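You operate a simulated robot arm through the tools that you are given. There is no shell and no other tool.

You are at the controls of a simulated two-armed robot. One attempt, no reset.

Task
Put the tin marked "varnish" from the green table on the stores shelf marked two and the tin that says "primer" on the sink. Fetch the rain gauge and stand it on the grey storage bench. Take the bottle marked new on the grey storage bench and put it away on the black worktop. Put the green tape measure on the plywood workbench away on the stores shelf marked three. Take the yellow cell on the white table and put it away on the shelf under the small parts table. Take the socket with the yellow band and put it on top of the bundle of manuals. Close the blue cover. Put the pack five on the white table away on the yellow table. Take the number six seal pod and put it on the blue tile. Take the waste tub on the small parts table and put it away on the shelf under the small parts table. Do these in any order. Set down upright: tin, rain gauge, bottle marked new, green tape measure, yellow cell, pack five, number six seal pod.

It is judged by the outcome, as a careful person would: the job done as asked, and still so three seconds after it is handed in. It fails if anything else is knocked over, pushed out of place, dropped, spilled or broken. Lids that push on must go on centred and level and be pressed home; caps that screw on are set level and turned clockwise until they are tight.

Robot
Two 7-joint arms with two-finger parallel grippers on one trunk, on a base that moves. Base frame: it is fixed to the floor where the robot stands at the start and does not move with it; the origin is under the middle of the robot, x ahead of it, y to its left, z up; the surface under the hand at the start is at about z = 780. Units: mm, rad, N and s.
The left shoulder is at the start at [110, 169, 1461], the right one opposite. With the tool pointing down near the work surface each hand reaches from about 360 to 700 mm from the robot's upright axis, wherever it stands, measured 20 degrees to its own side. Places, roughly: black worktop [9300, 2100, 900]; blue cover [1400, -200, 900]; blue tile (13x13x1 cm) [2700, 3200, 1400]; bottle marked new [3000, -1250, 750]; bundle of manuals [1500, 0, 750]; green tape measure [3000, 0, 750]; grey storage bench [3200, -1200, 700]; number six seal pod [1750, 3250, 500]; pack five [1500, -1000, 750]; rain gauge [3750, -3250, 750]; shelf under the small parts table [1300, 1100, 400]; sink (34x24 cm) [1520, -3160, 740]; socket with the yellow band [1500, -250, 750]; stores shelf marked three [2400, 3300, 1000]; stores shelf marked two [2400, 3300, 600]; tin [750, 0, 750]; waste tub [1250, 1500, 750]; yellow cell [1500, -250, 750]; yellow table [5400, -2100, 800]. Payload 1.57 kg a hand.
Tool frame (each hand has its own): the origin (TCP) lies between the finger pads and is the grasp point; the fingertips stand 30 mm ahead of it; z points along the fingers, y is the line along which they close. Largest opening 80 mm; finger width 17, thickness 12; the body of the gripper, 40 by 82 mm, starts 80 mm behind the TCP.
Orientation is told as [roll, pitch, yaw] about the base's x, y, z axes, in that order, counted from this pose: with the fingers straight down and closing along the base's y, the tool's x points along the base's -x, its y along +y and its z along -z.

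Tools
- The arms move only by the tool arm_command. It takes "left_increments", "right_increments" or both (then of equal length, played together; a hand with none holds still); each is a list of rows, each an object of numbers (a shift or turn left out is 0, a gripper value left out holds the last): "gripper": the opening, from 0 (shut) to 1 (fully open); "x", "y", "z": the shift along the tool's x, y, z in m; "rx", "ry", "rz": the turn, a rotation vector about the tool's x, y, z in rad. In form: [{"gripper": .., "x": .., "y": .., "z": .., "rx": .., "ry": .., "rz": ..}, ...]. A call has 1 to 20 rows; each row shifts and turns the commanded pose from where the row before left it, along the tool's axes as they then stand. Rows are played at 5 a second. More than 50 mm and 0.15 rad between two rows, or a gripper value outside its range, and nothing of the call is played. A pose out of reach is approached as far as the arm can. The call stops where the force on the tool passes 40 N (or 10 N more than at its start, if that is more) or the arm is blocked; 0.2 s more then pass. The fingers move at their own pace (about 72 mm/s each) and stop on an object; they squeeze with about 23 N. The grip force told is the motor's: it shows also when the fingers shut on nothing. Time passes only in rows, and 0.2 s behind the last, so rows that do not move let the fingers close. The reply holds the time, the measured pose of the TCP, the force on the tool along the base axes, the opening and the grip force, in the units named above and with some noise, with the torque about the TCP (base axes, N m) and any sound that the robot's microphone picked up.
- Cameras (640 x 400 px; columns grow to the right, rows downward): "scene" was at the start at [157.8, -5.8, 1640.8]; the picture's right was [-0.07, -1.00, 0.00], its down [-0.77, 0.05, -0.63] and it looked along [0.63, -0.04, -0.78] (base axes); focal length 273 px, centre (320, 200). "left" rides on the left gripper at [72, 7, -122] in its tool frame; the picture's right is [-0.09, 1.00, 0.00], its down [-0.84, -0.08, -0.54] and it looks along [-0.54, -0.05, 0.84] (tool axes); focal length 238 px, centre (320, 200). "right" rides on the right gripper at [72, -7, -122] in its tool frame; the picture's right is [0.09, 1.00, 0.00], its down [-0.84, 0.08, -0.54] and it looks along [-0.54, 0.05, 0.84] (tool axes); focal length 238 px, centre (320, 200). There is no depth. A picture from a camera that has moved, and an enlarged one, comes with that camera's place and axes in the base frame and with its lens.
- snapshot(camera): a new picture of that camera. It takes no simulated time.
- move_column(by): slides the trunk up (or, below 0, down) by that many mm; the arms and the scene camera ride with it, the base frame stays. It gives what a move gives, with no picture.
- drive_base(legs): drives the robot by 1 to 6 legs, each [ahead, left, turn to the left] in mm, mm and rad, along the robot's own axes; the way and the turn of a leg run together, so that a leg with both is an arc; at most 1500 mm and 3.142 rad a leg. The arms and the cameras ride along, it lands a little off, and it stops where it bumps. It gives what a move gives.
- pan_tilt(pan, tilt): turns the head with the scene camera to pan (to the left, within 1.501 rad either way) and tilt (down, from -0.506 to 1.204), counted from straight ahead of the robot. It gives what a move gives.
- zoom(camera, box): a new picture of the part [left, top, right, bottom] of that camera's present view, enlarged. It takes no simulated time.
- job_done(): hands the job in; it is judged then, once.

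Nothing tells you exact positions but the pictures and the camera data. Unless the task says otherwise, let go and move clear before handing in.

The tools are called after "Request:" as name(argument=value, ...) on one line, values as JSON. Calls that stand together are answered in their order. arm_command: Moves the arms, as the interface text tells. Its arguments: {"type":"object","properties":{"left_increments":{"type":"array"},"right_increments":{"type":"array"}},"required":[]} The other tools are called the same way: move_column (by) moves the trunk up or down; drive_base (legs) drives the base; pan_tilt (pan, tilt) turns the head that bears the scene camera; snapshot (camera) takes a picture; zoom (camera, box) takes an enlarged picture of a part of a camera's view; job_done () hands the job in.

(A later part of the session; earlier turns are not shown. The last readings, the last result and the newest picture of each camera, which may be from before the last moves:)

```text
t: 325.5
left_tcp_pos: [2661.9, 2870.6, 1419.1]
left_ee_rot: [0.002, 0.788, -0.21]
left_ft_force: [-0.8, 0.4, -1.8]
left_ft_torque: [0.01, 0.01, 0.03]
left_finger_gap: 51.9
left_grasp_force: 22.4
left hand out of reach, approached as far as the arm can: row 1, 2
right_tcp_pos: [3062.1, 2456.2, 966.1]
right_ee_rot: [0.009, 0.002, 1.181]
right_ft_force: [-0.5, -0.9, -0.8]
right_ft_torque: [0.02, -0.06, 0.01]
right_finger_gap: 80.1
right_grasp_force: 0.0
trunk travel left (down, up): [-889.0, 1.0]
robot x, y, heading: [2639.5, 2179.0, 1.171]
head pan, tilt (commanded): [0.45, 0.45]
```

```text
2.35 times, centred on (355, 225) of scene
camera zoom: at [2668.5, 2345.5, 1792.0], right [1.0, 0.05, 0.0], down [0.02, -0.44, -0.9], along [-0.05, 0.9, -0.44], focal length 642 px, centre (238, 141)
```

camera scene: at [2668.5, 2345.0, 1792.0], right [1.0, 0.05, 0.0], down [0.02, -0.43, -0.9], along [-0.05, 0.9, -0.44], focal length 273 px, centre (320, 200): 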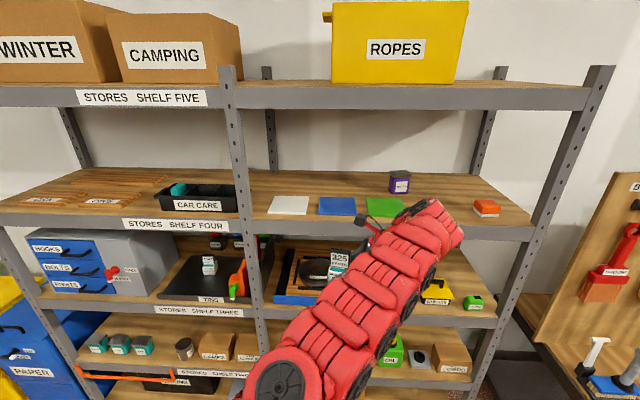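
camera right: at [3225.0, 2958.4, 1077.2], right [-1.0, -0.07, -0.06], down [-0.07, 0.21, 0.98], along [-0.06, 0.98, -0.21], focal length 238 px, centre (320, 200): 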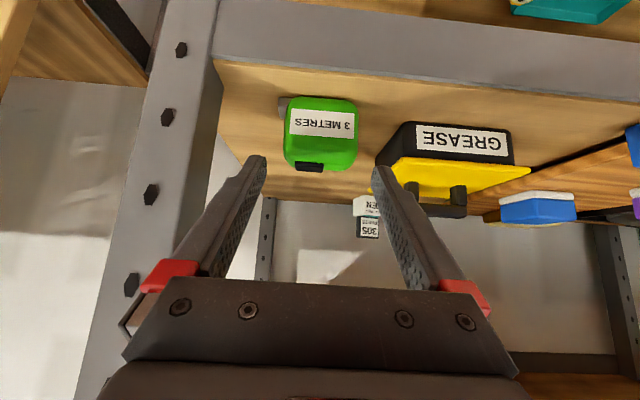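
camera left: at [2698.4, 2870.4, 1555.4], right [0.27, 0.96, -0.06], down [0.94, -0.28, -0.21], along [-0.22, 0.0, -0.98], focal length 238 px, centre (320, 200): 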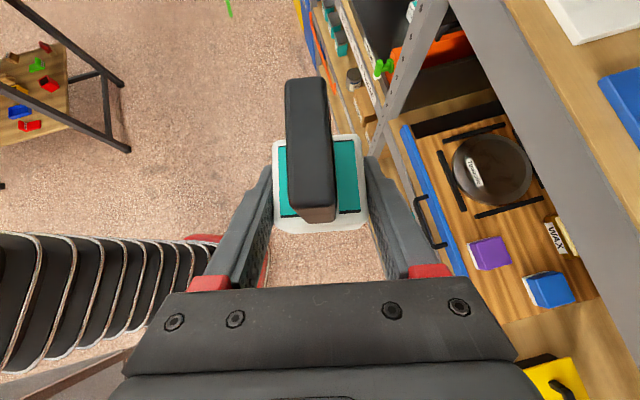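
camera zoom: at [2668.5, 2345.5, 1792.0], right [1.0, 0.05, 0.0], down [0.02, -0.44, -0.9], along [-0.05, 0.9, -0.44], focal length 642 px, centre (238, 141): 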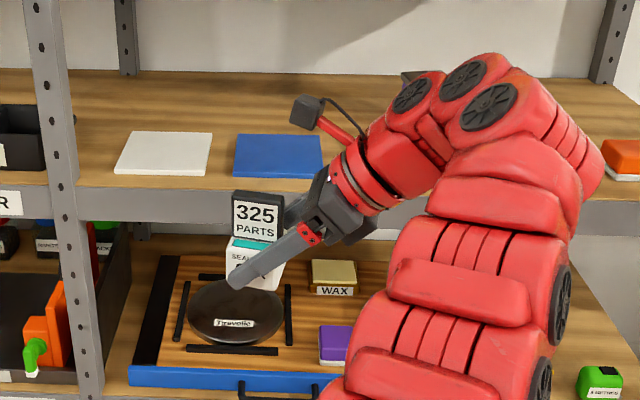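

The pod is level and upright in the hand. I drive it in towards the tile centre (2690,3200) and check.

Request:
drive_base(legs=[[220, 65, 0]])

Request:
snapshot(camera="left")

Request:
snapshot(camera="scene")

```text
t: 327.2
left_tcp_pos: [2685.9, 3097.8, 1419.5]
left_ee_rot: [0.003, 0.786, -0.209]
left_ft_force: [0.5, -0.2, -1.6]
left_ft_torque: [0.0, -0.01, -0.04]
left_finger_gap: 51.8
left_grasp_force: 23.4
right_tcp_pos: [3085.0, 2680.9, 966.5]
right_ee_rot: [0.008, -0.001, 1.183]
right_ft_force: [0.7, 0.4, 0.0]
right_ft_torque: [0.03, -0.03, -0.01]
right_finger_gap: 80.0
right_grasp_force: 0.0
trunk travel left (down, up): [-889.0, 1.0]
robot x, y, heading: [2664.8, 2407.2, 1.172]
head pan, tilt (commanded): [0.45, 0.45]
```

```text
taken
camera left: at [2722.7, 3095.0, 1556.4], right [0.27, 0.96, -0.06], down [0.94, -0.28, -0.21], along [-0.22, 0.0, -0.98], focal length 238 px, centre (320, 200)
```

left: 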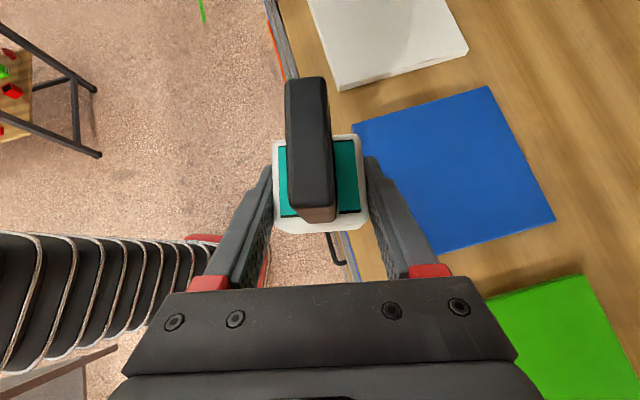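

```text
taken
camera scene: at [2693.1, 2569.8, 1792.3], right [1.0, 0.05, 0.0], down [0.02, -0.43, -0.9], along [-0.05, 0.9, -0.43], focal length 273 px, centre (320, 200)
```

scene: 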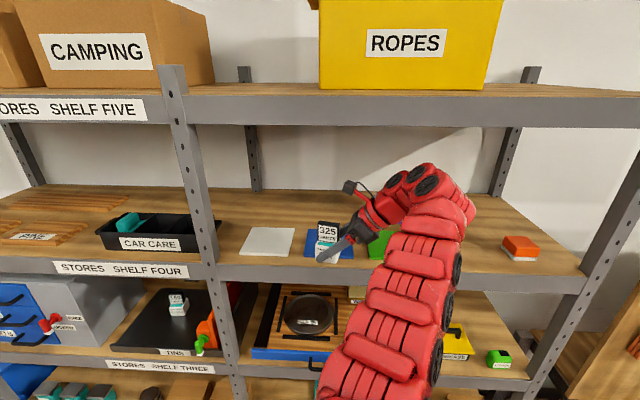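

The wrist view gives the tile centre at about (2687,3210). I move the last 110 mm and lower.

Request:
drive_base(legs=[[105, 33, 0]])

Request:
snapshot(camera="left")

```text
t: 328.4
left_tcp_pos: [2696.9, 3205.3, 1420.1]
left_ee_rot: [0.002, 0.786, -0.207]
left_ft_force: [0.4, 0.2, -1.5]
left_ft_torque: [0.01, -0.02, 0.01]
left_finger_gap: 51.8
left_grasp_force: 22.8
right_tcp_pos: [3095.7, 2788.7, 966.6]
right_ee_rot: [0.007, 0.001, 1.181]
right_ft_force: [0.5, 0.0, -0.2]
right_ft_torque: [0.0, 0.03, -0.01]
right_finger_gap: 80.1
right_grasp_force: 0.1
trunk travel left (down, up): [-889.0, 1.0]
robot x, y, heading: [2676.9, 2517.1, 1.172]
head pan, tilt (commanded): [0.45, 0.45]
```

```text
taken
camera left: at [2733.6, 3203.1, 1556.5], right [0.27, 0.96, -0.06], down [0.94, -0.28, -0.21], along [-0.22, 0.0, -0.98], focal length 238 px, centre (320, 200)
```

left: 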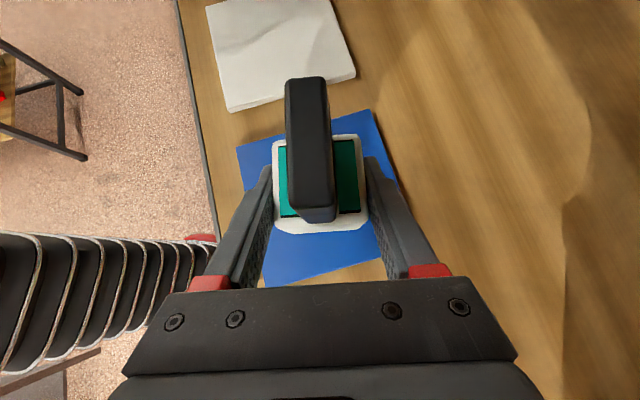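

Request:
arm_command(left_increments=[{"x": -0.0071, "z": 0.0071}, {"x": -0.0071, "z": 0.0071}, {}])

Request:
arm_command(left_increments=[{"x": -0.0021, "z": 0.0021}, {}])

Request:
arm_command(left_increments=[{"x": -0.0021, "z": 0.0021}, {}])

```text
t: 329.2
left_tcp_pos: [2698.4, 3209.1, 1399.2]
left_ee_rot: [0.0, 0.787, -0.211]
left_ft_force: [0.4, -0.1, -1.1]
left_ft_torque: [-0.01, 0.02, 0.02]
left_finger_gap: 51.9
left_grasp_force: 22.9
right_tcp_pos: [3095.7, 2792.1, 965.4]
right_ee_rot: [0.011, 0.001, 1.181]
right_ft_force: [-0.1, 0.1, 1.1]
right_ft_torque: [-0.01, 0.01, -0.02]
right_finger_gap: 79.8
right_grasp_force: 0.0
trunk travel left (down, up): [-889.0, 1.0]
robot x, y, heading: [2675.5, 2509.4, 1.171]
head pan, tilt (commanded): [0.45, 0.45]
```

```text
t: 329.8
left_tcp_pos: [2697.6, 3208.2, 1395.7]
left_ee_rot: [0.002, 0.788, -0.21]
left_ft_force: [-0.2, 0.3, -0.8]
left_ft_torque: [0.02, -0.01, -0.01]
left_finger_gap: 51.7
left_grasp_force: 22.8
right_tcp_pos: [3096.5, 2790.8, 966.3]
right_ee_rot: [0.009, 0.001, 1.182]
right_ft_force: [0.0, 0.3, 0.1]
right_ft_torque: [-0.03, 0.02, 0.01]
right_finger_gap: 80.0
right_grasp_force: 0.1
trunk travel left (down, up): [-889.0, 1.0]
robot x, y, heading: [2673.0, 2511.8, 1.171]
head pan, tilt (commanded): [0.45, 0.45]
```

```text
t: 330.4
left_tcp_pos: [2697.9, 3206.8, 1392.9]
left_ee_rot: [0.001, 0.787, -0.209]
left_ft_force: [0.5, -0.6, -2.0]
left_ft_torque: [-0.03, 0.0, -0.01]
left_finger_gap: 51.7
left_grasp_force: 22.9
right_tcp_pos: [3095.8, 2790.7, 966.3]
right_ee_rot: [0.009, 0.002, 1.18]
right_ft_force: [-0.2, 0.7, -0.4]
right_ft_torque: [0.02, -0.01, -0.03]
right_finger_gap: 79.9
right_grasp_force: 0.0
trunk travel left (down, up): [-889.0, 1.0]
robot x, y, heading: [2678.3, 2515.4, 1.176]
head pan, tilt (commanded): [0.45, 0.45]
```

Request:
arm_command(left_increments=[{"x": -0.0018, "z": 0.0018}, {}])

Request:
arm_command(left_increments=[{"x": -0.0018, "z": 0.0018}, {}])

Request:
zoom(camera="scene", box=[230, 160, 430, 300])

```text
t: 331.0
left_tcp_pos: [2697.9, 3207.2, 1390.3]
left_ee_rot: [0.0, 0.787, -0.209]
left_ft_force: [-0.6, 0.5, -1.5]
left_ft_torque: [-0.01, -0.01, 0.01]
left_finger_gap: 51.9
left_grasp_force: 23.0
right_tcp_pos: [3096.1, 2790.8, 967.0]
right_ee_rot: [0.008, 0.002, 1.182]
right_ft_force: [-0.4, 0.2, 0.1]
right_ft_torque: [-0.01, 0.02, 0.02]
right_finger_gap: 79.9
right_grasp_force: 0.0
trunk travel left (down, up): [-889.0, 1.0]
robot x, y, heading: [2675.2, 2515.3, 1.173]
head pan, tilt (commanded): [0.45, 0.45]
```

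```text
t: 331.6
left_tcp_pos: [2698.7, 3206.8, 1388.1]
left_ee_rot: [0.003, 0.786, -0.207]
left_ft_force: [0.2, 2.1, 5.7]
left_ft_torque: [-0.16, -0.16, 0.03]
left_finger_gap: 51.5
left_grasp_force: 22.8
right_tcp_pos: [3096.1, 2790.3, 966.1]
right_ee_rot: [0.01, 0.001, 1.181]
right_ft_force: [-0.1, 0.2, 0.0]
right_ft_torque: [0.03, 0.01, -0.01]
right_finger_gap: 79.8
right_grasp_force: 0.1
trunk travel left (down, up): [-889.0, 1.0]
robot x, y, heading: [2673.3, 2514.3, 1.176]
head pan, tilt (commanded): [0.45, 0.45]
```

```text
2.86 times, centred on (330, 230) of scene
camera zoom: at [2703.5, 2679.6, 1792.3], right [1.0, 0.05, 0.0], down [0.02, -0.43, -0.9], along [-0.05, 0.9, -0.44], focal length 779 px, centre (291, 114)
```

zoom: 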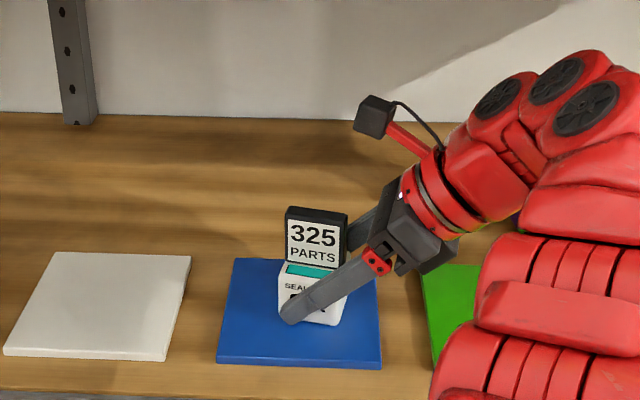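

The pod stands on the tile. I open gently and check before moving anything else.

Request:
arm_command(left_increments=[{"gripper": 0.7}, {"gripper": 0.8}, {"gripper": 0.9}, {"gripper": 1}, {"gripper": 1}])

Request:
snapshot(camera="left")

Request:
zoom(camera="scene", box=[230, 160, 430, 300])

```text
t: 332.8
left_tcp_pos: [2698.0, 3207.6, 1387.6]
left_ee_rot: [0.002, 0.787, -0.208]
left_ft_force: [-0.1, 0.4, 0.0]
left_ft_torque: [0.0, 0.0, 0.01]
left_finger_gap: 80.0
left_grasp_force: 0.1
right_tcp_pos: [3096.7, 2790.9, 966.5]
right_ee_rot: [0.009, 0.0, 1.181]
right_ft_force: [-0.3, -0.7, 0.3]
right_ft_torque: [0.04, 0.0, -0.03]
right_finger_gap: 80.0
right_grasp_force: 0.0
trunk travel left (down, up): [-889.0, 1.0]
robot x, y, heading: [2673.4, 2513.6, 1.174]
head pan, tilt (commanded): [0.45, 0.45]
```

```text
taken
camera left: at [2734.0, 3204.9, 1524.3], right [0.27, 0.96, -0.06], down [0.94, -0.28, -0.21], along [-0.22, 0.0, -0.98], focal length 238 px, centre (320, 200)
```

left: 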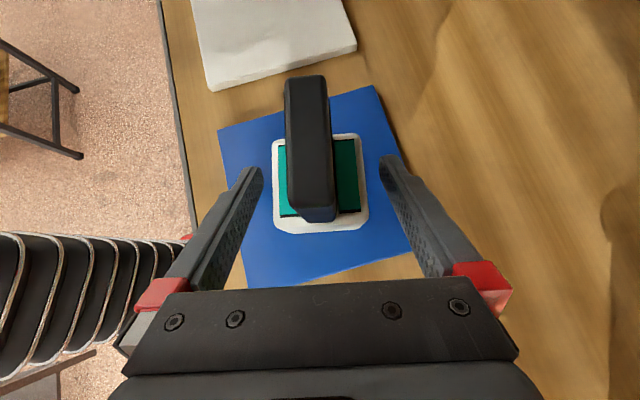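

```text
2.86 times, centred on (330, 230) of scene
camera zoom: at [2703.5, 2679.8, 1792.1], right [1.0, 0.05, 0.0], down [0.02, -0.43, -0.9], along [-0.05, 0.9, -0.44], focal length 779 px, centre (291, 114)
```

zoom: 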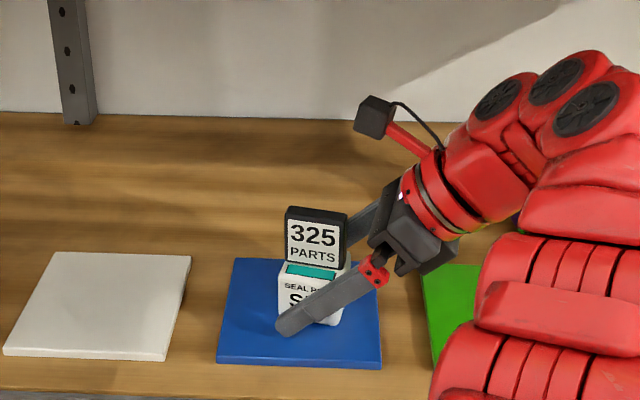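

Upright and free between the fingers. I slide the hand out to the right with the base, which keeps the fingers parallel to the pod's faces.

Request:
drive_base(legs=[[19, -98, 0]])

Request:
snapshot(camera="left")

Request:
snapshot(camera="scene")

```text
t: 334.0
left_tcp_pos: [2793.3, 3187.5, 1388.6]
left_ee_rot: [0.002, 0.785, -0.206]
left_ft_force: [0.6, -0.7, -0.6]
left_ft_torque: [-0.03, -0.03, 0.02]
left_finger_gap: 79.7
left_grasp_force: 0.1
right_tcp_pos: [3191.7, 2770.9, 966.5]
right_ee_rot: [0.01, 0.001, 1.182]
right_ft_force: [0.1, 0.5, 0.1]
right_ft_torque: [-0.03, 0.01, -0.04]
right_finger_gap: 80.0
right_grasp_force: 0.2
trunk travel left (down, up): [-889.0, 1.0]
robot x, y, heading: [2774.2, 2490.1, 1.179]
head pan, tilt (commanded): [0.45, 0.45]
```

```text
taken
camera left: at [2828.3, 3185.5, 1524.2], right [0.27, 0.96, -0.06], down [0.94, -0.28, -0.21], along [-0.22, 0.0, -0.98], focal length 238 px, centre (320, 200)
```

left: 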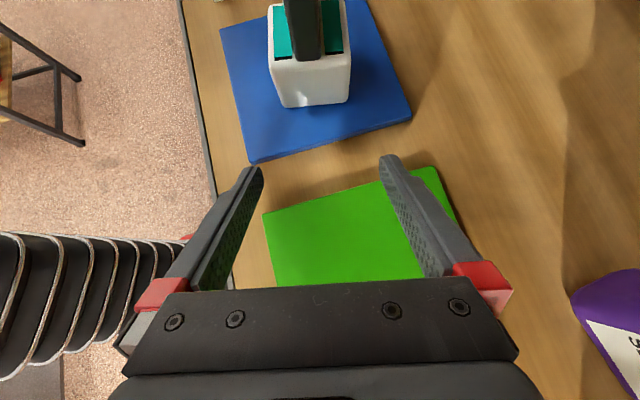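

```text
taken
camera scene: at [2797.9, 2660.4, 1792.1], right [1.0, 0.05, 0.0], down [0.02, -0.43, -0.9], along [-0.05, 0.9, -0.44], focal length 273 px, centre (320, 200)
```

scene: 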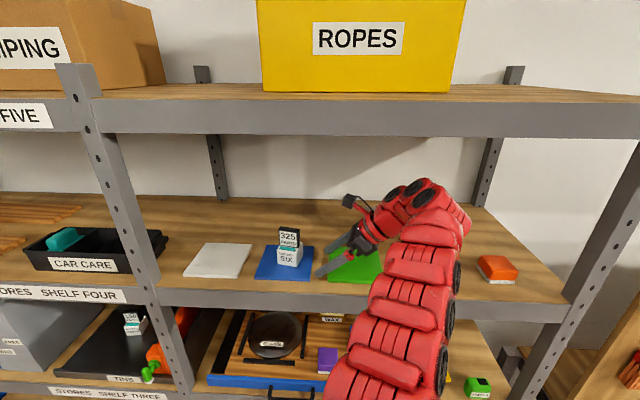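

The pod stands upright on the blue tile. I lift the hand a little and pull straight back out of the shelf, then return the hand to its normal downward pose.

Request:
arm_command(left_increments=[{"x": 0.0071, "z": -0.0071}, {"x": 0.0071, "z": -0.0071}, {}])

Request:
drive_base(legs=[[-323, -133, 0]])

Request:
arm_command(left_increments=[{"ry": -0.131}, {"ry": -0.131}, {"ry": -0.131}, {"ry": -0.131}, {"ry": -0.131}, {"ry": -0.131}, {"rz": -0.14}, {"rz": -0.14}, {"rz": -0.14}, {"rz": -0.14}, {"rz": -0.14}, {"rz": -0.14}, {"rz": -0.14}, {"rz": -0.14}, {"rz": -0.14}, {"rz": -0.12}])

Request:
zoom(camera="scene", box=[200, 140, 460, 300])

```text
t: 334.8
left_tcp_pos: [2795.2, 3186.5, 1408.3]
left_ee_rot: [0.001, 0.789, -0.208]
left_ft_force: [0.4, -0.3, 0.9]
left_ft_torque: [-0.01, 0.01, 0.02]
left_finger_gap: 79.9
left_grasp_force: 0.0
right_tcp_pos: [3193.5, 2770.4, 966.2]
right_ee_rot: [0.012, 0.002, 1.181]
right_ft_force: [0.0, -0.6, -0.1]
right_ft_torque: [-0.02, -0.01, 0.01]
right_finger_gap: 80.2
right_grasp_force: 0.1
trunk travel left (down, up): [-889.0, 1.0]
robot x, y, heading: [2770.8, 2498.0, 1.169]
head pan, tilt (commanded): [0.45, 0.45]
```

```text
t: 337.0
left_tcp_pos: [2789.9, 2838.4, 1408.0]
left_ee_rot: [-0.001, 0.789, -0.209]
left_ft_force: [0.1, 0.0, -0.5]
left_ft_torque: [0.02, -0.02, 0.01]
left_finger_gap: 80.0
left_grasp_force: 0.0
right_tcp_pos: [3190.8, 2420.4, 965.5]
right_ee_rot: [0.008, 0.003, 1.185]
right_ft_force: [-0.4, 0.6, -0.1]
right_ft_torque: [-0.05, -0.01, -0.02]
right_finger_gap: 80.3
right_grasp_force: 0.1
trunk travel left (down, up): [-889.0, 1.0]
robot x, y, heading: [2767.1, 2139.9, 1.176]
head pan, tilt (commanded): [0.45, 0.45]
```

```text
t: 340.4
left_tcp_pos: [2780.9, 2850.8, 1327.9]
left_ee_rot: [0.002, -0.002, 1.174]
left_ft_force: [0.5, 0.2, 0.1]
left_ft_torque: [0.0, 0.01, 0.01]
left_finger_gap: 79.9
left_grasp_force: 0.1
left hand out of reach, approached as far as the arm can: row 2, 3, 4, 5, 6
right_tcp_pos: [3190.4, 2420.5, 966.2]
right_ee_rot: [0.008, 0.0, 1.184]
right_ft_force: [0.1, -0.6, 0.1]
right_ft_torque: [0.0, 0.02, 0.01]
right_finger_gap: 80.2
right_grasp_force: 0.1
trunk travel left (down, up): [-889.0, 1.0]
robot x, y, heading: [2767.6, 2144.0, 1.179]
head pan, tilt (commanded): [0.45, 0.45]
```

```text
2.46 times, centred on (330, 220) of scene
camera zoom: at [2797.5, 2309.4, 1792.1], right [1.0, 0.05, 0.0], down [0.02, -0.43, -0.9], along [-0.05, 0.9, -0.44], focal length 671 px, centre (295, 151)
```

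zoom: 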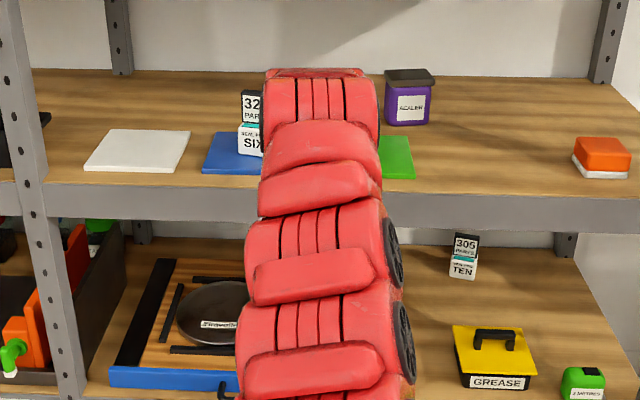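

Everything on the stores shelves is in place. Next is the small parts table: I turn to face it and go there.

Request:
drive_base(legs=[[0, 0, 1.963], [420, 0, 0], [0, 500, 0]])

Request:
pan_tilt(pan=0.0, tilt=0.65)

Request:
snapshot(camera="scene")

```text
t: 350.3
left_tcp_pos: [1710.6, 1364.5, 1327.4]
left_ee_rot: [0.001, -0.003, -3.123]
left_ft_force: [0.3, 0.2, 0.4]
left_ft_torque: [-0.01, 0.04, 0.0]
left_finger_gap: 79.9
left_grasp_force: 0.0
right_tcp_pos: [1935.0, 1913.1, 966.2]
right_ee_rot: [0.011, 0.001, -3.11]
right_ft_force: [0.3, 0.6, 0.5]
right_ft_torque: [0.02, -0.01, -0.01]
right_finger_gap: 80.0
right_grasp_force: 0.1
trunk travel left (down, up): [-889.0, 1.0]
robot x, y, heading: [2357.1, 1642.3, -3.115]
head pan, tilt (commanded): [0.45, 0.45]
```

```text
t: 351.2
left_tcp_pos: [1708.3, 1364.2, 1328.0]
left_ee_rot: [0.001, -0.002, -3.121]
left_ft_force: [0.2, 0.1, 0.2]
left_ft_torque: [-0.02, 0.0, 0.0]
left_finger_gap: 80.2
left_grasp_force: 0.0
right_tcp_pos: [1933.7, 1911.5, 966.4]
right_ee_rot: [0.008, -0.002, -3.11]
right_ft_force: [0.6, 0.5, 0.5]
right_ft_torque: [0.05, -0.01, 0.03]
right_finger_gap: 80.1
right_grasp_force: 0.0
trunk travel left (down, up): [-889.0, 1.0]
robot x, y, heading: [2358.5, 1640.1, -3.118]
head pan, tilt (commanded): [0.0, 0.649]
```

```text
taken
camera scene: at [2193.2, 1636.3, 1774.3], right [-0.02, 1.0, 0.0], down [0.6, 0.01, -0.8], along [-0.8, -0.02, -0.6], focal length 273 px, centre (320, 200)
```

scene: 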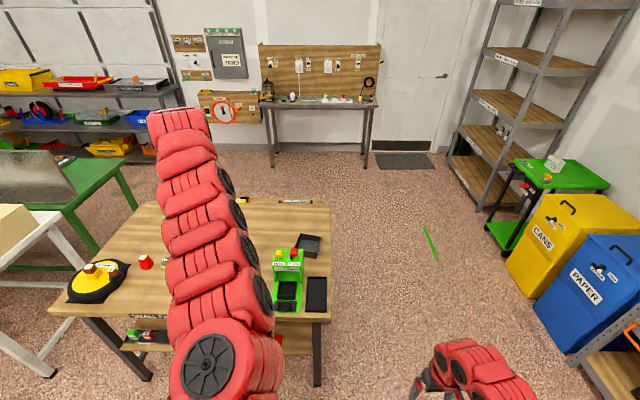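

The waste tub is at about (1262,1549), best reached from the table's north end. I drive round to there, facing south.

Request:
zoom(camera="scene", box=[220, 190, 350, 330])

Request:
drive_base(legs=[[0, -560, 0], [900, 0, 0], [0, 0, 1.545]])

Request:
pan_tilt(pan=0.0, tilt=0.75)

Request:
snapshot(camera="scene")

```text
2.86 times, centred on (285, 260) of scene
camera zoom: at [2193.2, 1636.3, 1774.3], right [-0.02, 1.0, 0.0], down [0.6, 0.01, -0.8], along [-0.8, -0.02, -0.6], focal length 779 px, centre (420, 29)
```

zoom: 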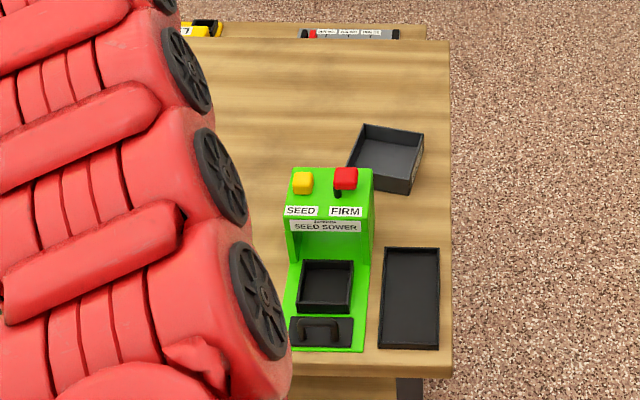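

```text
t: 362.5
left_tcp_pos: [1711.9, 1527.6, 1327.3]
left_ee_rot: [0.002, -0.001, -1.585]
left_ft_force: [0.1, 1.1, 0.9]
left_ft_torque: [0.0, 0.0, 0.0]
left_finger_gap: 79.9
left_grasp_force: 0.0
right_tcp_pos: [1171.0, 1770.8, 966.1]
right_ee_rot: [0.009, 0.0, -1.572]
right_ft_force: [-0.2, 0.3, 0.2]
right_ft_torque: [-0.02, 0.01, -0.01]
right_finger_gap: 80.0
right_grasp_force: 0.1
trunk travel left (down, up): [-889.0, 1.0]
robot x, y, heading: [1456.8, 2185.5, -1.585]
head pan, tilt (commanded): [0.0, 0.649]
```

```text
t: 363.1
left_tcp_pos: [1712.8, 1527.4, 1328.7]
left_ee_rot: [0.001, -0.001, -1.584]
left_ft_force: [-0.2, -0.3, -0.7]
left_ft_torque: [-0.01, 0.0, 0.0]
left_finger_gap: 79.7
left_grasp_force: 0.1
right_tcp_pos: [1171.7, 1771.2, 965.8]
right_ee_rot: [0.009, -0.001, -1.574]
right_ft_force: [-0.3, 0.5, 0.6]
right_ft_torque: [0.02, 0.0, -0.01]
right_finger_gap: 79.9
right_grasp_force: 0.1
trunk travel left (down, up): [-889.0, 1.0]
robot x, y, heading: [1456.2, 2186.9, -1.575]
head pan, tilt (commanded): [0.0, 0.75]
```

```text
taken
camera scene: at [1456.7, 2022.2, 1765.7], right [-1.0, 0.01, 0.0], down [0.01, 0.68, -0.73], along [-0.01, -0.73, -0.68], focal length 273 px, centre (320, 200)
```

scene: 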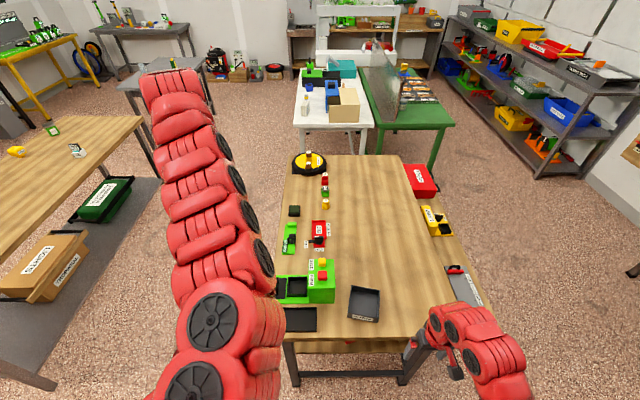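

Request:
zoom(camera="scene", box=[270, 240, 440, 360])

Request:
snapshot(camera="right")

```text
3.33 times, centred on (355, 300) of scene
camera zoom: at [1456.7, 2022.2, 1765.7], right [-1.0, 0.01, 0.0], down [0.01, 0.68, -0.73], along [-0.01, -0.73, -0.68], focal length 909 px, centre (203, -133)
```

zoom: 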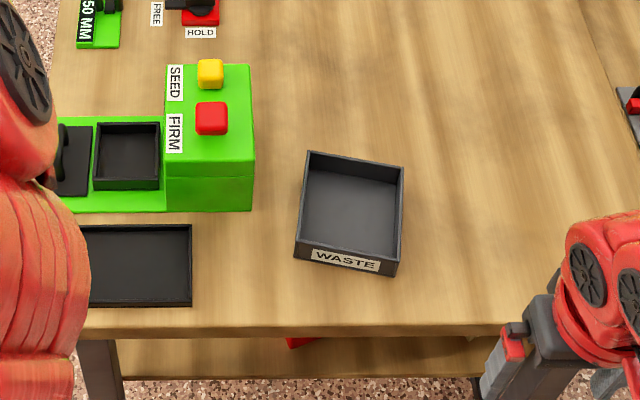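

```text
taken
camera right: at [1163.6, 1842.9, 1088.4], right [1.0, 0.09, 0.01], down [0.07, -0.84, 0.54], along [0.06, -0.54, -0.84], focal length 238 px, centre (320, 200)
```

right: 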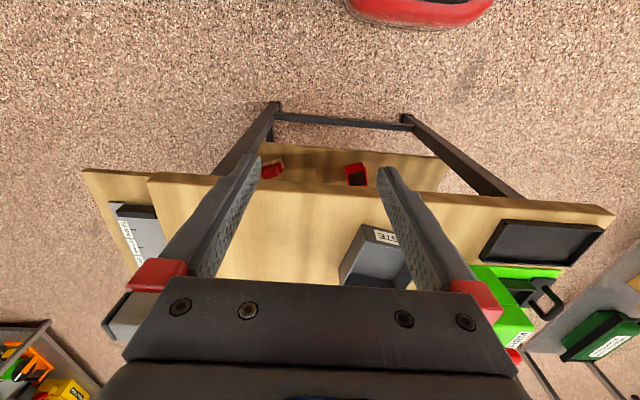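

The tub is about 108 mm square and low. Before picking it, I look at the shelf underneath: back off and lower the trunk for a view below the table top.

Request:
drive_base(legs=[[-350, 0, 0]])

Request:
move_column(by=-700)

Request:
pan_tilt(pan=-0.05, tilt=0.45)

Request:
snapshot(camera="scene")

Request:
zoom(camera="scene", box=[240, 150, 460, 290])

```text
t: 365.4
left_tcp_pos: [1718.3, 1878.7, 1327.3]
left_ee_rot: [0.002, 0.0, -1.578]
left_ft_force: [-0.1, -0.1, 0.7]
left_ft_torque: [0.0, -0.01, 0.02]
left_finger_gap: 80.0
left_grasp_force: 0.0
right_tcp_pos: [1175.2, 2120.6, 965.2]
right_ee_rot: [0.01, 0.001, -1.565]
right_ft_force: [0.0, 0.7, 1.1]
right_ft_torque: [-0.02, -0.03, 0.01]
right_finger_gap: 80.0
right_grasp_force: 0.0
trunk travel left (down, up): [-889.0, 1.0]
robot x, y, heading: [1460.6, 2536.7, -1.575]
head pan, tilt (commanded): [0.0, 0.75]
```

```text
refused: -700 is not a number from -400 to 400
```

```text
t: 366.2
left_tcp_pos: [1717.7, 1880.0, 1328.4]
left_ee_rot: [0.002, -0.001, -1.579]
left_ft_force: [-0.5, 0.7, -0.4]
left_ft_torque: [0.0, 0.01, -0.01]
left_finger_gap: 80.0
left_grasp_force: 0.0
right_tcp_pos: [1175.8, 2122.2, 966.7]
right_ee_rot: [0.009, 0.001, -1.567]
right_ft_force: [-0.9, 0.5, -0.7]
right_ft_torque: [0.01, 0.03, -0.02]
right_finger_gap: 79.9
right_grasp_force: 0.1
trunk travel left (down, up): [-889.0, 1.0]
robot x, y, heading: [1458.2, 2538.0, -1.575]
head pan, tilt (commanded): [-0.051, 0.45]
```

```text
taken
camera scene: at [1455.5, 2365.8, 1792.1], right [-1.0, 0.06, 0.0], down [0.02, 0.43, -0.9], along [-0.05, -0.9, -0.44], focal length 273 px, centre (320, 200)
```

scene: 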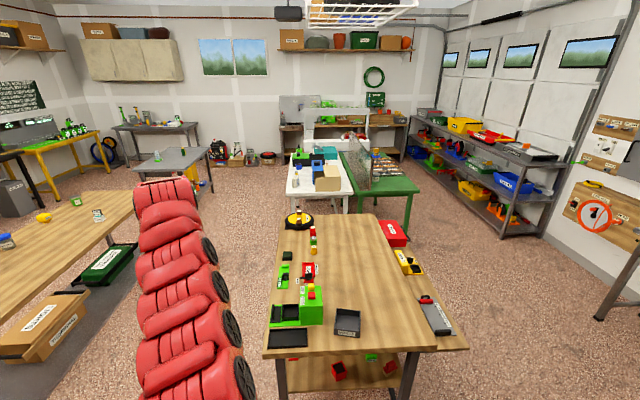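

```text
2.86 times, centred on (350, 220) of scene
camera zoom: at [1455.5, 2365.8, 1792.1], right [-1.0, 0.06, 0.0], down [0.02, 0.43, -0.9], along [-0.05, -0.9, -0.44], focal length 779 px, centre (234, 143)
```

zoom: 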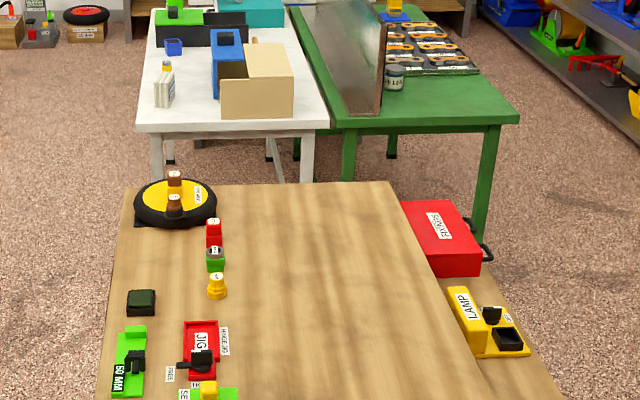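

Column moves are limited to 400 mm at a time. I lower it in two steps to look under the table.

Request:
move_column(by=-400)

Request:
move_column(by=-280)

Request:
pan_tilt(pan=-0.05, tilt=0.5)

Request:
snapshot(camera="scene")

Request:
zoom(camera="scene", box=[210, 120, 460, 290])

```text
t: 370.1
left_tcp_pos: [1718.0, 1878.9, 927.7]
left_ee_rot: [0.002, -0.003, -1.58]
left_ft_force: [0.7, 0.6, 0.4]
left_ft_torque: [0.0, -0.02, 0.02]
left_finger_gap: 79.9
left_grasp_force: 0.0
right_tcp_pos: [1176.6, 2122.6, 564.9]
right_ee_rot: [0.009, 0.0, -1.568]
right_ft_force: [0.2, 0.9, 0.1]
right_ft_torque: [0.02, -0.01, 0.0]
right_finger_gap: 80.2
right_grasp_force: 0.0
trunk travel left (down, up): [-489.0, 401.0]
robot x, y, heading: [1460.0, 2535.9, -1.572]
head pan, tilt (commanded): [-0.051, 0.45]
```

```text
t: 372.9
left_tcp_pos: [1718.0, 1879.2, 647.9]
left_ee_rot: [0.003, 0.0, -1.58]
left_ft_force: [-0.7, -0.6, 0.0]
left_ft_torque: [-0.01, 0.0, 0.01]
left_finger_gap: 80.2
left_grasp_force: 0.0
right_tcp_pos: [1176.3, 2123.7, 286.1]
right_ee_rot: [0.009, -0.001, -1.564]
right_ft_force: [0.9, -0.5, 1.2]
right_ft_torque: [0.01, -0.03, -0.02]
right_finger_gap: 80.1
right_grasp_force: 0.0
trunk travel left (down, up): [-209.0, 681.0]
robot x, y, heading: [1457.4, 2539.7, -1.578]
head pan, tilt (commanded): [-0.051, 0.45]
```

```text
t: 373.5
left_tcp_pos: [1717.8, 1879.5, 648.7]
left_ee_rot: [0.002, -0.002, -1.581]
left_ft_force: [-0.7, 1.1, 0.3]
left_ft_torque: [0.0, -0.01, 0.01]
left_finger_gap: 79.9
left_grasp_force: 0.0
right_tcp_pos: [1176.1, 2120.9, 285.8]
right_ee_rot: [0.006, 0.0, -1.566]
right_ft_force: [0.0, 0.4, 0.5]
right_ft_torque: [-0.01, -0.01, 0.02]
right_finger_gap: 79.9
right_grasp_force: 0.0
trunk travel left (down, up): [-209.0, 681.0]
robot x, y, heading: [1458.8, 2537.5, -1.573]
head pan, tilt (commanded): [-0.051, 0.499]
```

```text
taken
camera scene: at [1455.6, 2366.0, 1107.6], right [-1.0, 0.06, 0.0], down [0.03, 0.48, -0.88], along [-0.05, -0.88, -0.48], focal length 273 px, centre (320, 200)
```

scene: 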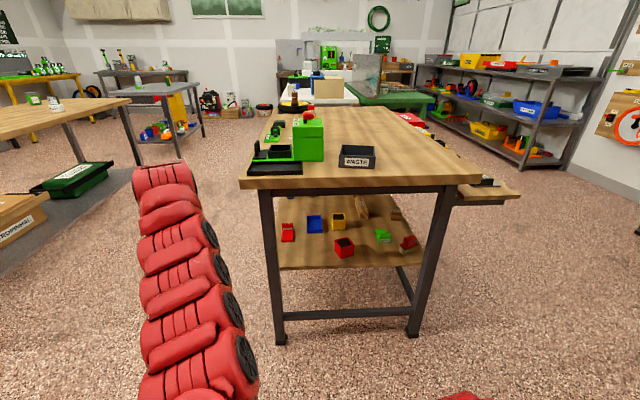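

```text
2.35 times, centred on (335, 205) of scene
camera zoom: at [1455.6, 2366.0, 1107.6], right [-1.0, 0.06, 0.0], down [0.03, 0.48, -0.88], along [-0.05, -0.88, -0.48], focal length 642 px, centre (285, 188)
```

zoom: 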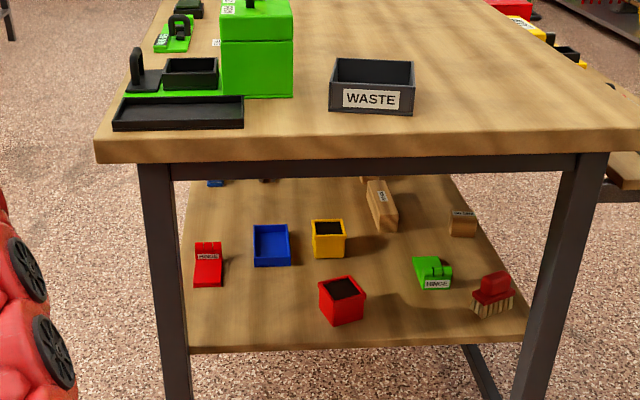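

The small parts table top is at z≈800; the shelf below (z≈430) has free room at its north end, left of the red box. The tub is 108 mm square and 35 mm high, so I will pinch its right-hand wall. I raise the trunk, set the right hand forward and pitched, and line up with the wall.

Request:
move_column(by=400)

Request:
move_column(by=205)

Request:
arm_command(right_increments=[{"x": -0.045}, {"x": -0.045}, {"x": -0.045}, {"x": -0.045}, {"x": -0.045}, {"ry": -0.131}, {"ry": -0.131}, {"ry": -0.131}, {"ry": -0.131}, {"ry": -0.131}, {"ry": -0.13}, {}])

Request:
drive_base(legs=[[232, 170, 0], [0, 0, -0.184]])

Request:
snapshot(camera="right")

```text
t: 377.4
left_tcp_pos: [1717.8, 1880.0, 1047.9]
left_ee_rot: [0.002, -0.004, -1.581]
left_ft_force: [0.0, 0.3, -0.1]
left_ft_torque: [0.01, 0.0, 0.0]
left_finger_gap: 80.0
left_grasp_force: 0.1
right_tcp_pos: [1176.0, 2121.1, 686.7]
right_ee_rot: [0.009, -0.001, -1.566]
right_ft_force: [-0.6, 0.9, 0.1]
right_ft_torque: [0.05, 0.0, -0.01]
right_finger_gap: 80.0
right_grasp_force: 0.0
trunk travel left (down, up): [-609.0, 281.0]
robot x, y, heading: [1462.6, 2539.2, -1.578]
head pan, tilt (commanded): [-0.051, 0.499]
```

```text
t: 379.6
left_tcp_pos: [1717.0, 1880.1, 1252.5]
left_ee_rot: [0.002, 0.0, -1.58]
left_ft_force: [-0.6, 0.3, 0.7]
left_ft_torque: [-0.01, 0.01, -0.01]
left_finger_gap: 79.9
left_grasp_force: 0.0
right_tcp_pos: [1175.6, 2121.7, 890.9]
right_ee_rot: [0.009, 0.0, -1.567]
right_ft_force: [1.2, 0.9, -0.7]
right_ft_torque: [0.0, -0.01, -0.02]
right_finger_gap: 80.0
right_grasp_force: 0.0
trunk travel left (down, up): [-814.0, 76.0]
robot x, y, heading: [1460.7, 2539.0, -1.574]
head pan, tilt (commanded): [-0.051, 0.499]
```

```text
t: 382.2
left_tcp_pos: [1717.9, 1880.3, 1253.3]
left_ee_rot: [0.003, -0.002, -1.579]
left_ft_force: [-0.1, -0.1, -0.6]
left_ft_torque: [0.02, -0.03, 0.01]
left_finger_gap: 79.9
left_grasp_force: 0.0
right_tcp_pos: [1176.6, 1897.0, 891.6]
right_ee_rot: [0.013, -0.789, -1.577]
right_ft_force: [0.3, 0.3, -0.4]
right_ft_torque: [-0.01, 0.02, -0.03]
right_finger_gap: 80.1
right_grasp_force: 0.1
trunk travel left (down, up): [-814.0, 76.0]
robot x, y, heading: [1458.2, 2536.0, -1.578]
head pan, tilt (commanded): [-0.051, 0.499]
```

```text
t: 384.9
left_tcp_pos: [1761.6, 1611.4, 1253.7]
left_ee_rot: [0.003, 0.0, -1.766]
left_ft_force: [-0.5, -0.2, 0.3]
left_ft_torque: [0.0, 0.01, 0.0]
left_finger_gap: 80.0
left_grasp_force: 0.1
right_tcp_pos: [1233.2, 1725.4, 889.7]
right_ee_rot: [0.014, -0.786, -1.763]
right_ft_force: [-0.1, -0.1, 0.2]
right_ft_torque: [-0.02, 0.02, 0.0]
right_finger_gap: 80.1
right_grasp_force: 0.1
trunk travel left (down, up): [-814.0, 76.0]
robot x, y, heading: [1628.1, 2305.2, -1.761]
head pan, tilt (commanded): [-0.051, 0.499]
```

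```text
taken
camera right: at [1250.2, 1862.2, 926.8], right [0.99, -0.12, -0.06], down [0.03, -0.22, 0.98], along [-0.13, -0.97, -0.21], focal length 238 px, centre (320, 200)
```

right: 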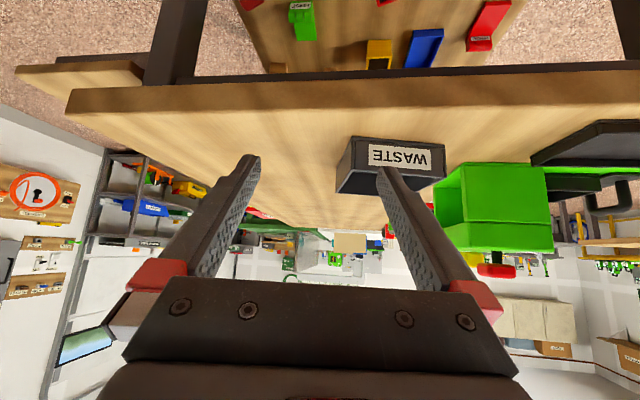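

Request:
drive_base(legs=[[149, 37, 0]])

Request:
snapshot(camera="right")

Request:
pan_tilt(pan=-0.3, tilt=0.85)

Request:
snapshot(camera="scene")

```text
t: 386.2
left_tcp_pos: [1768.4, 1459.3, 1255.0]
left_ee_rot: [0.002, -0.002, -1.765]
left_ft_force: [0.5, -0.5, 0.2]
left_ft_torque: [-0.01, -0.01, 0.01]
left_finger_gap: 79.8
left_grasp_force: 0.0
right_tcp_pos: [1240.0, 1576.4, 892.1]
right_ee_rot: [0.013, -0.786, -1.764]
right_ft_force: [-0.2, 0.2, 0.2]
right_ft_torque: [0.0, 0.0, 0.0]
right_finger_gap: 79.9
right_grasp_force: 0.0
trunk travel left (down, up): [-814.0, 76.0]
robot x, y, heading: [1635.2, 2153.8, -1.768]
head pan, tilt (commanded): [-0.051, 0.499]
```

```text
taken
camera right: at [1257.4, 1711.4, 927.7], right [0.99, -0.12, -0.06], down [0.03, -0.22, 0.98], along [-0.13, -0.97, -0.21], focal length 238 px, centre (320, 200)
```

right: 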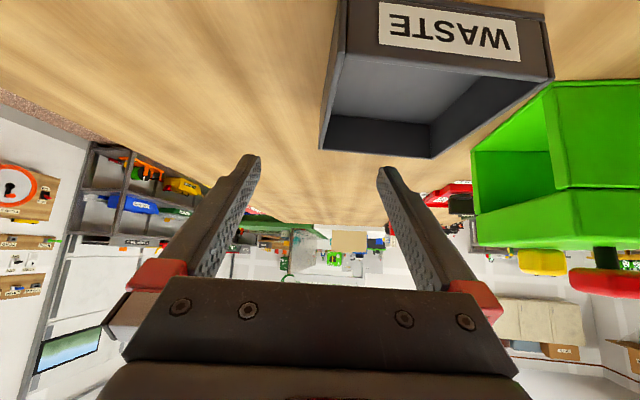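

```text
t: 387.1
left_tcp_pos: [1768.3, 1457.4, 1252.3]
left_ee_rot: [0.002, -0.001, -1.768]
left_ft_force: [0.7, -1.1, -0.4]
left_ft_torque: [0.02, 0.02, 0.05]
left_finger_gap: 79.8
left_grasp_force: 0.0
right_tcp_pos: [1240.0, 1575.3, 891.3]
right_ee_rot: [0.013, -0.786, -1.764]
right_ft_force: [0.2, -0.2, -0.9]
right_ft_torque: [0.03, 0.02, 0.0]
right_finger_gap: 79.9
right_grasp_force: 0.1
trunk travel left (down, up): [-814.0, 76.0]
robot x, y, heading: [1636.2, 2154.0, -1.762]
head pan, tilt (commanded): [-0.3, 0.85]
```

```text
taken
camera scene: at [1585.3, 2003.5, 1682.6], right [-0.88, 0.47, 0.0], down [0.35, 0.66, -0.66], along [-0.31, -0.58, -0.75], focal length 273 px, centre (320, 200)
```

scene: 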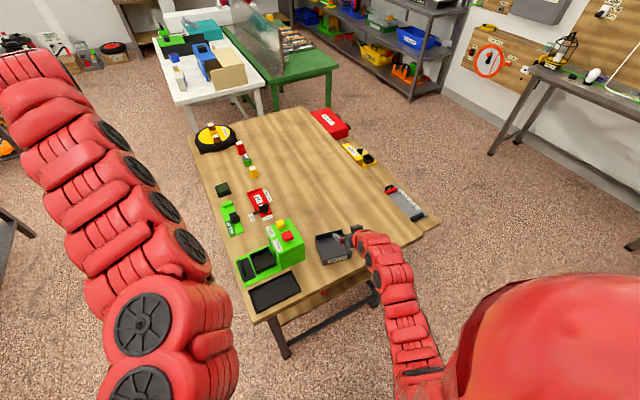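

The wall rim will be exactly between the fingers after lowering. I lower to z≈838 and pinch the wall.

Request:
arm_command(right_increments=[{"x": 0.0125, "z": 0.0125}, {"x": 0.0125, "z": 0.0125}, {"x": 0.0125, "z": 0.0125}, {}])

Request:
snapshot(camera="right")

```text
t: 388.1
left_tcp_pos: [1767.9, 1458.4, 1253.1]
left_ee_rot: [0.003, -0.002, -1.768]
left_ft_force: [-0.4, 0.0, 0.3]
left_ft_torque: [0.05, 0.01, 0.02]
left_finger_gap: 80.1
left_grasp_force: 0.1
right_tcp_pos: [1239.7, 1574.3, 839.1]
right_ee_rot: [0.01, -0.786, -1.762]
right_ft_force: [0.5, -1.0, 0.5]
right_ft_torque: [-0.01, -0.01, 0.01]
right_finger_gap: 79.9
right_grasp_force: 0.0
trunk travel left (down, up): [-814.0, 76.0]
robot x, y, heading: [1634.3, 2147.8, -1.763]
head pan, tilt (commanded): [-0.3, 0.85]
```

```text
taken
camera right: at [1258.1, 1710.0, 874.4], right [0.99, -0.12, -0.06], down [0.03, -0.22, 0.98], along [-0.13, -0.97, -0.21], focal length 238 px, centre (320, 200)
```

right: 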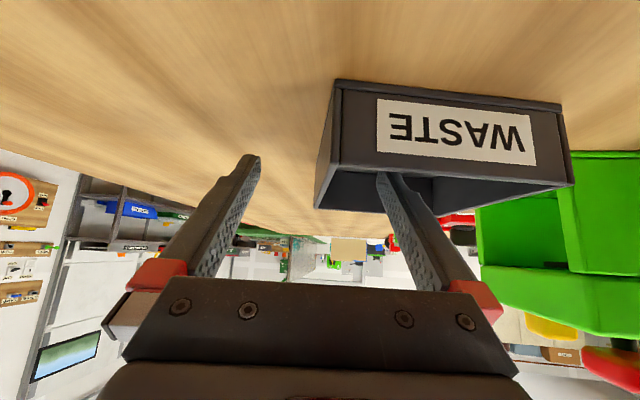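

Request:
arm_command(right_increments=[{"gripper": 0.7}, {"gripper": 0.45}, {"gripper": 0.25}, {"gripper": 0.1}, {"gripper": 0}, {"gripper": 0}, {"gripper": 0}])

Request:
snapshot(camera="right")

```text
t: 389.7
left_tcp_pos: [1768.0, 1458.3, 1252.9]
left_ee_rot: [0.002, -0.002, -1.766]
left_ft_force: [0.7, -0.1, 0.1]
left_ft_torque: [0.0, 0.01, 0.01]
left_finger_gap: 79.9
left_grasp_force: 0.0
right_tcp_pos: [1240.4, 1574.0, 838.9]
right_ee_rot: [0.012, -0.787, -1.763]
right_ft_force: [-0.1, -0.5, 1.0]
right_ft_torque: [0.07, 0.03, 0.02]
right_finger_gap: 3.8
right_grasp_force: 23.2
trunk travel left (down, up): [-814.0, 76.0]
robot x, y, heading: [1635.4, 2153.4, -1.757]
head pan, tilt (commanded): [-0.3, 0.85]
```

```text
taken
camera right: at [1258.0, 1710.2, 874.5], right [0.99, -0.12, -0.06], down [0.03, -0.22, 0.98], along [-0.13, -0.97, -0.21], focal length 238 px, centre (320, 200)
```

right: 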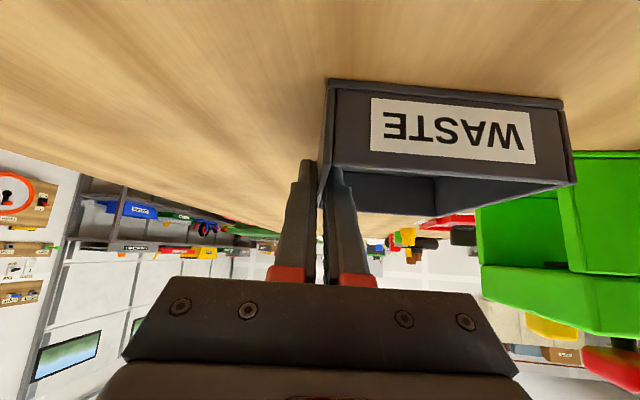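

The wall is pinched (4 mm). I lift 70 mm with the trunk and check how level the tub hangs.

Request:
move_column(by=60)

Request:
snapshot(camera="right")

Request:
zoom(camera="scene", box=[220, 190, 420, 330])

```text
t: 390.7
left_tcp_pos: [1767.5, 1457.2, 1313.2]
left_ee_rot: [0.001, 0.002, -1.765]
left_ft_force: [0.0, 0.0, 0.5]
left_ft_torque: [0.02, 0.01, 0.01]
left_finger_gap: 80.0
left_grasp_force: 0.0
right_tcp_pos: [1239.5, 1574.8, 898.8]
right_ee_rot: [0.012, -0.785, -1.762]
right_ft_force: [0.1, 0.6, -0.9]
right_ft_torque: [0.0, 0.07, 0.04]
right_finger_gap: 3.7
right_grasp_force: 23.0
trunk travel left (down, up): [-874.0, 16.0]
robot x, y, heading: [1636.5, 2148.1, -1.761]
head pan, tilt (commanded): [-0.3, 0.85]
```

```text
taken
camera right: at [1257.9, 1710.0, 934.3], right [0.99, -0.12, -0.06], down [0.03, -0.22, 0.98], along [-0.13, -0.97, -0.21], focal length 238 px, centre (320, 200)
```

right: 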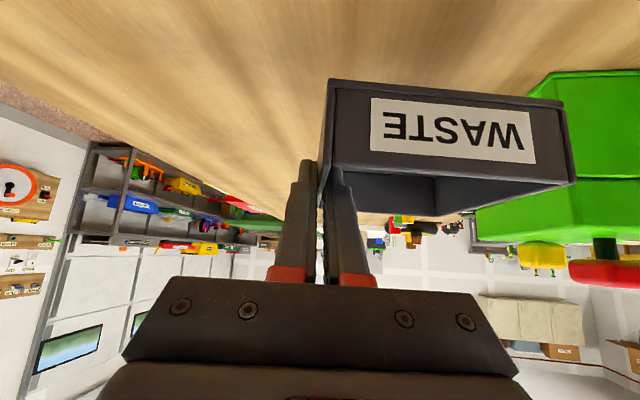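

```text
2.86 times, centred on (320, 260) of scene
camera zoom: at [1585.0, 2003.5, 1742.6], right [-0.88, 0.47, 0.0], down [0.36, 0.66, -0.66], along [-0.31, -0.58, -0.75], focal length 779 px, centre (320, 29)
```

zoom: 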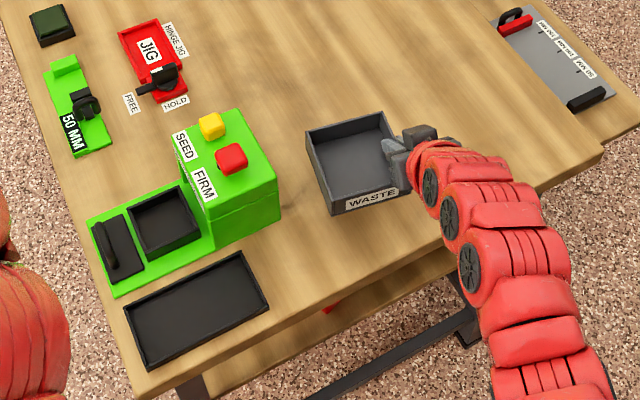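

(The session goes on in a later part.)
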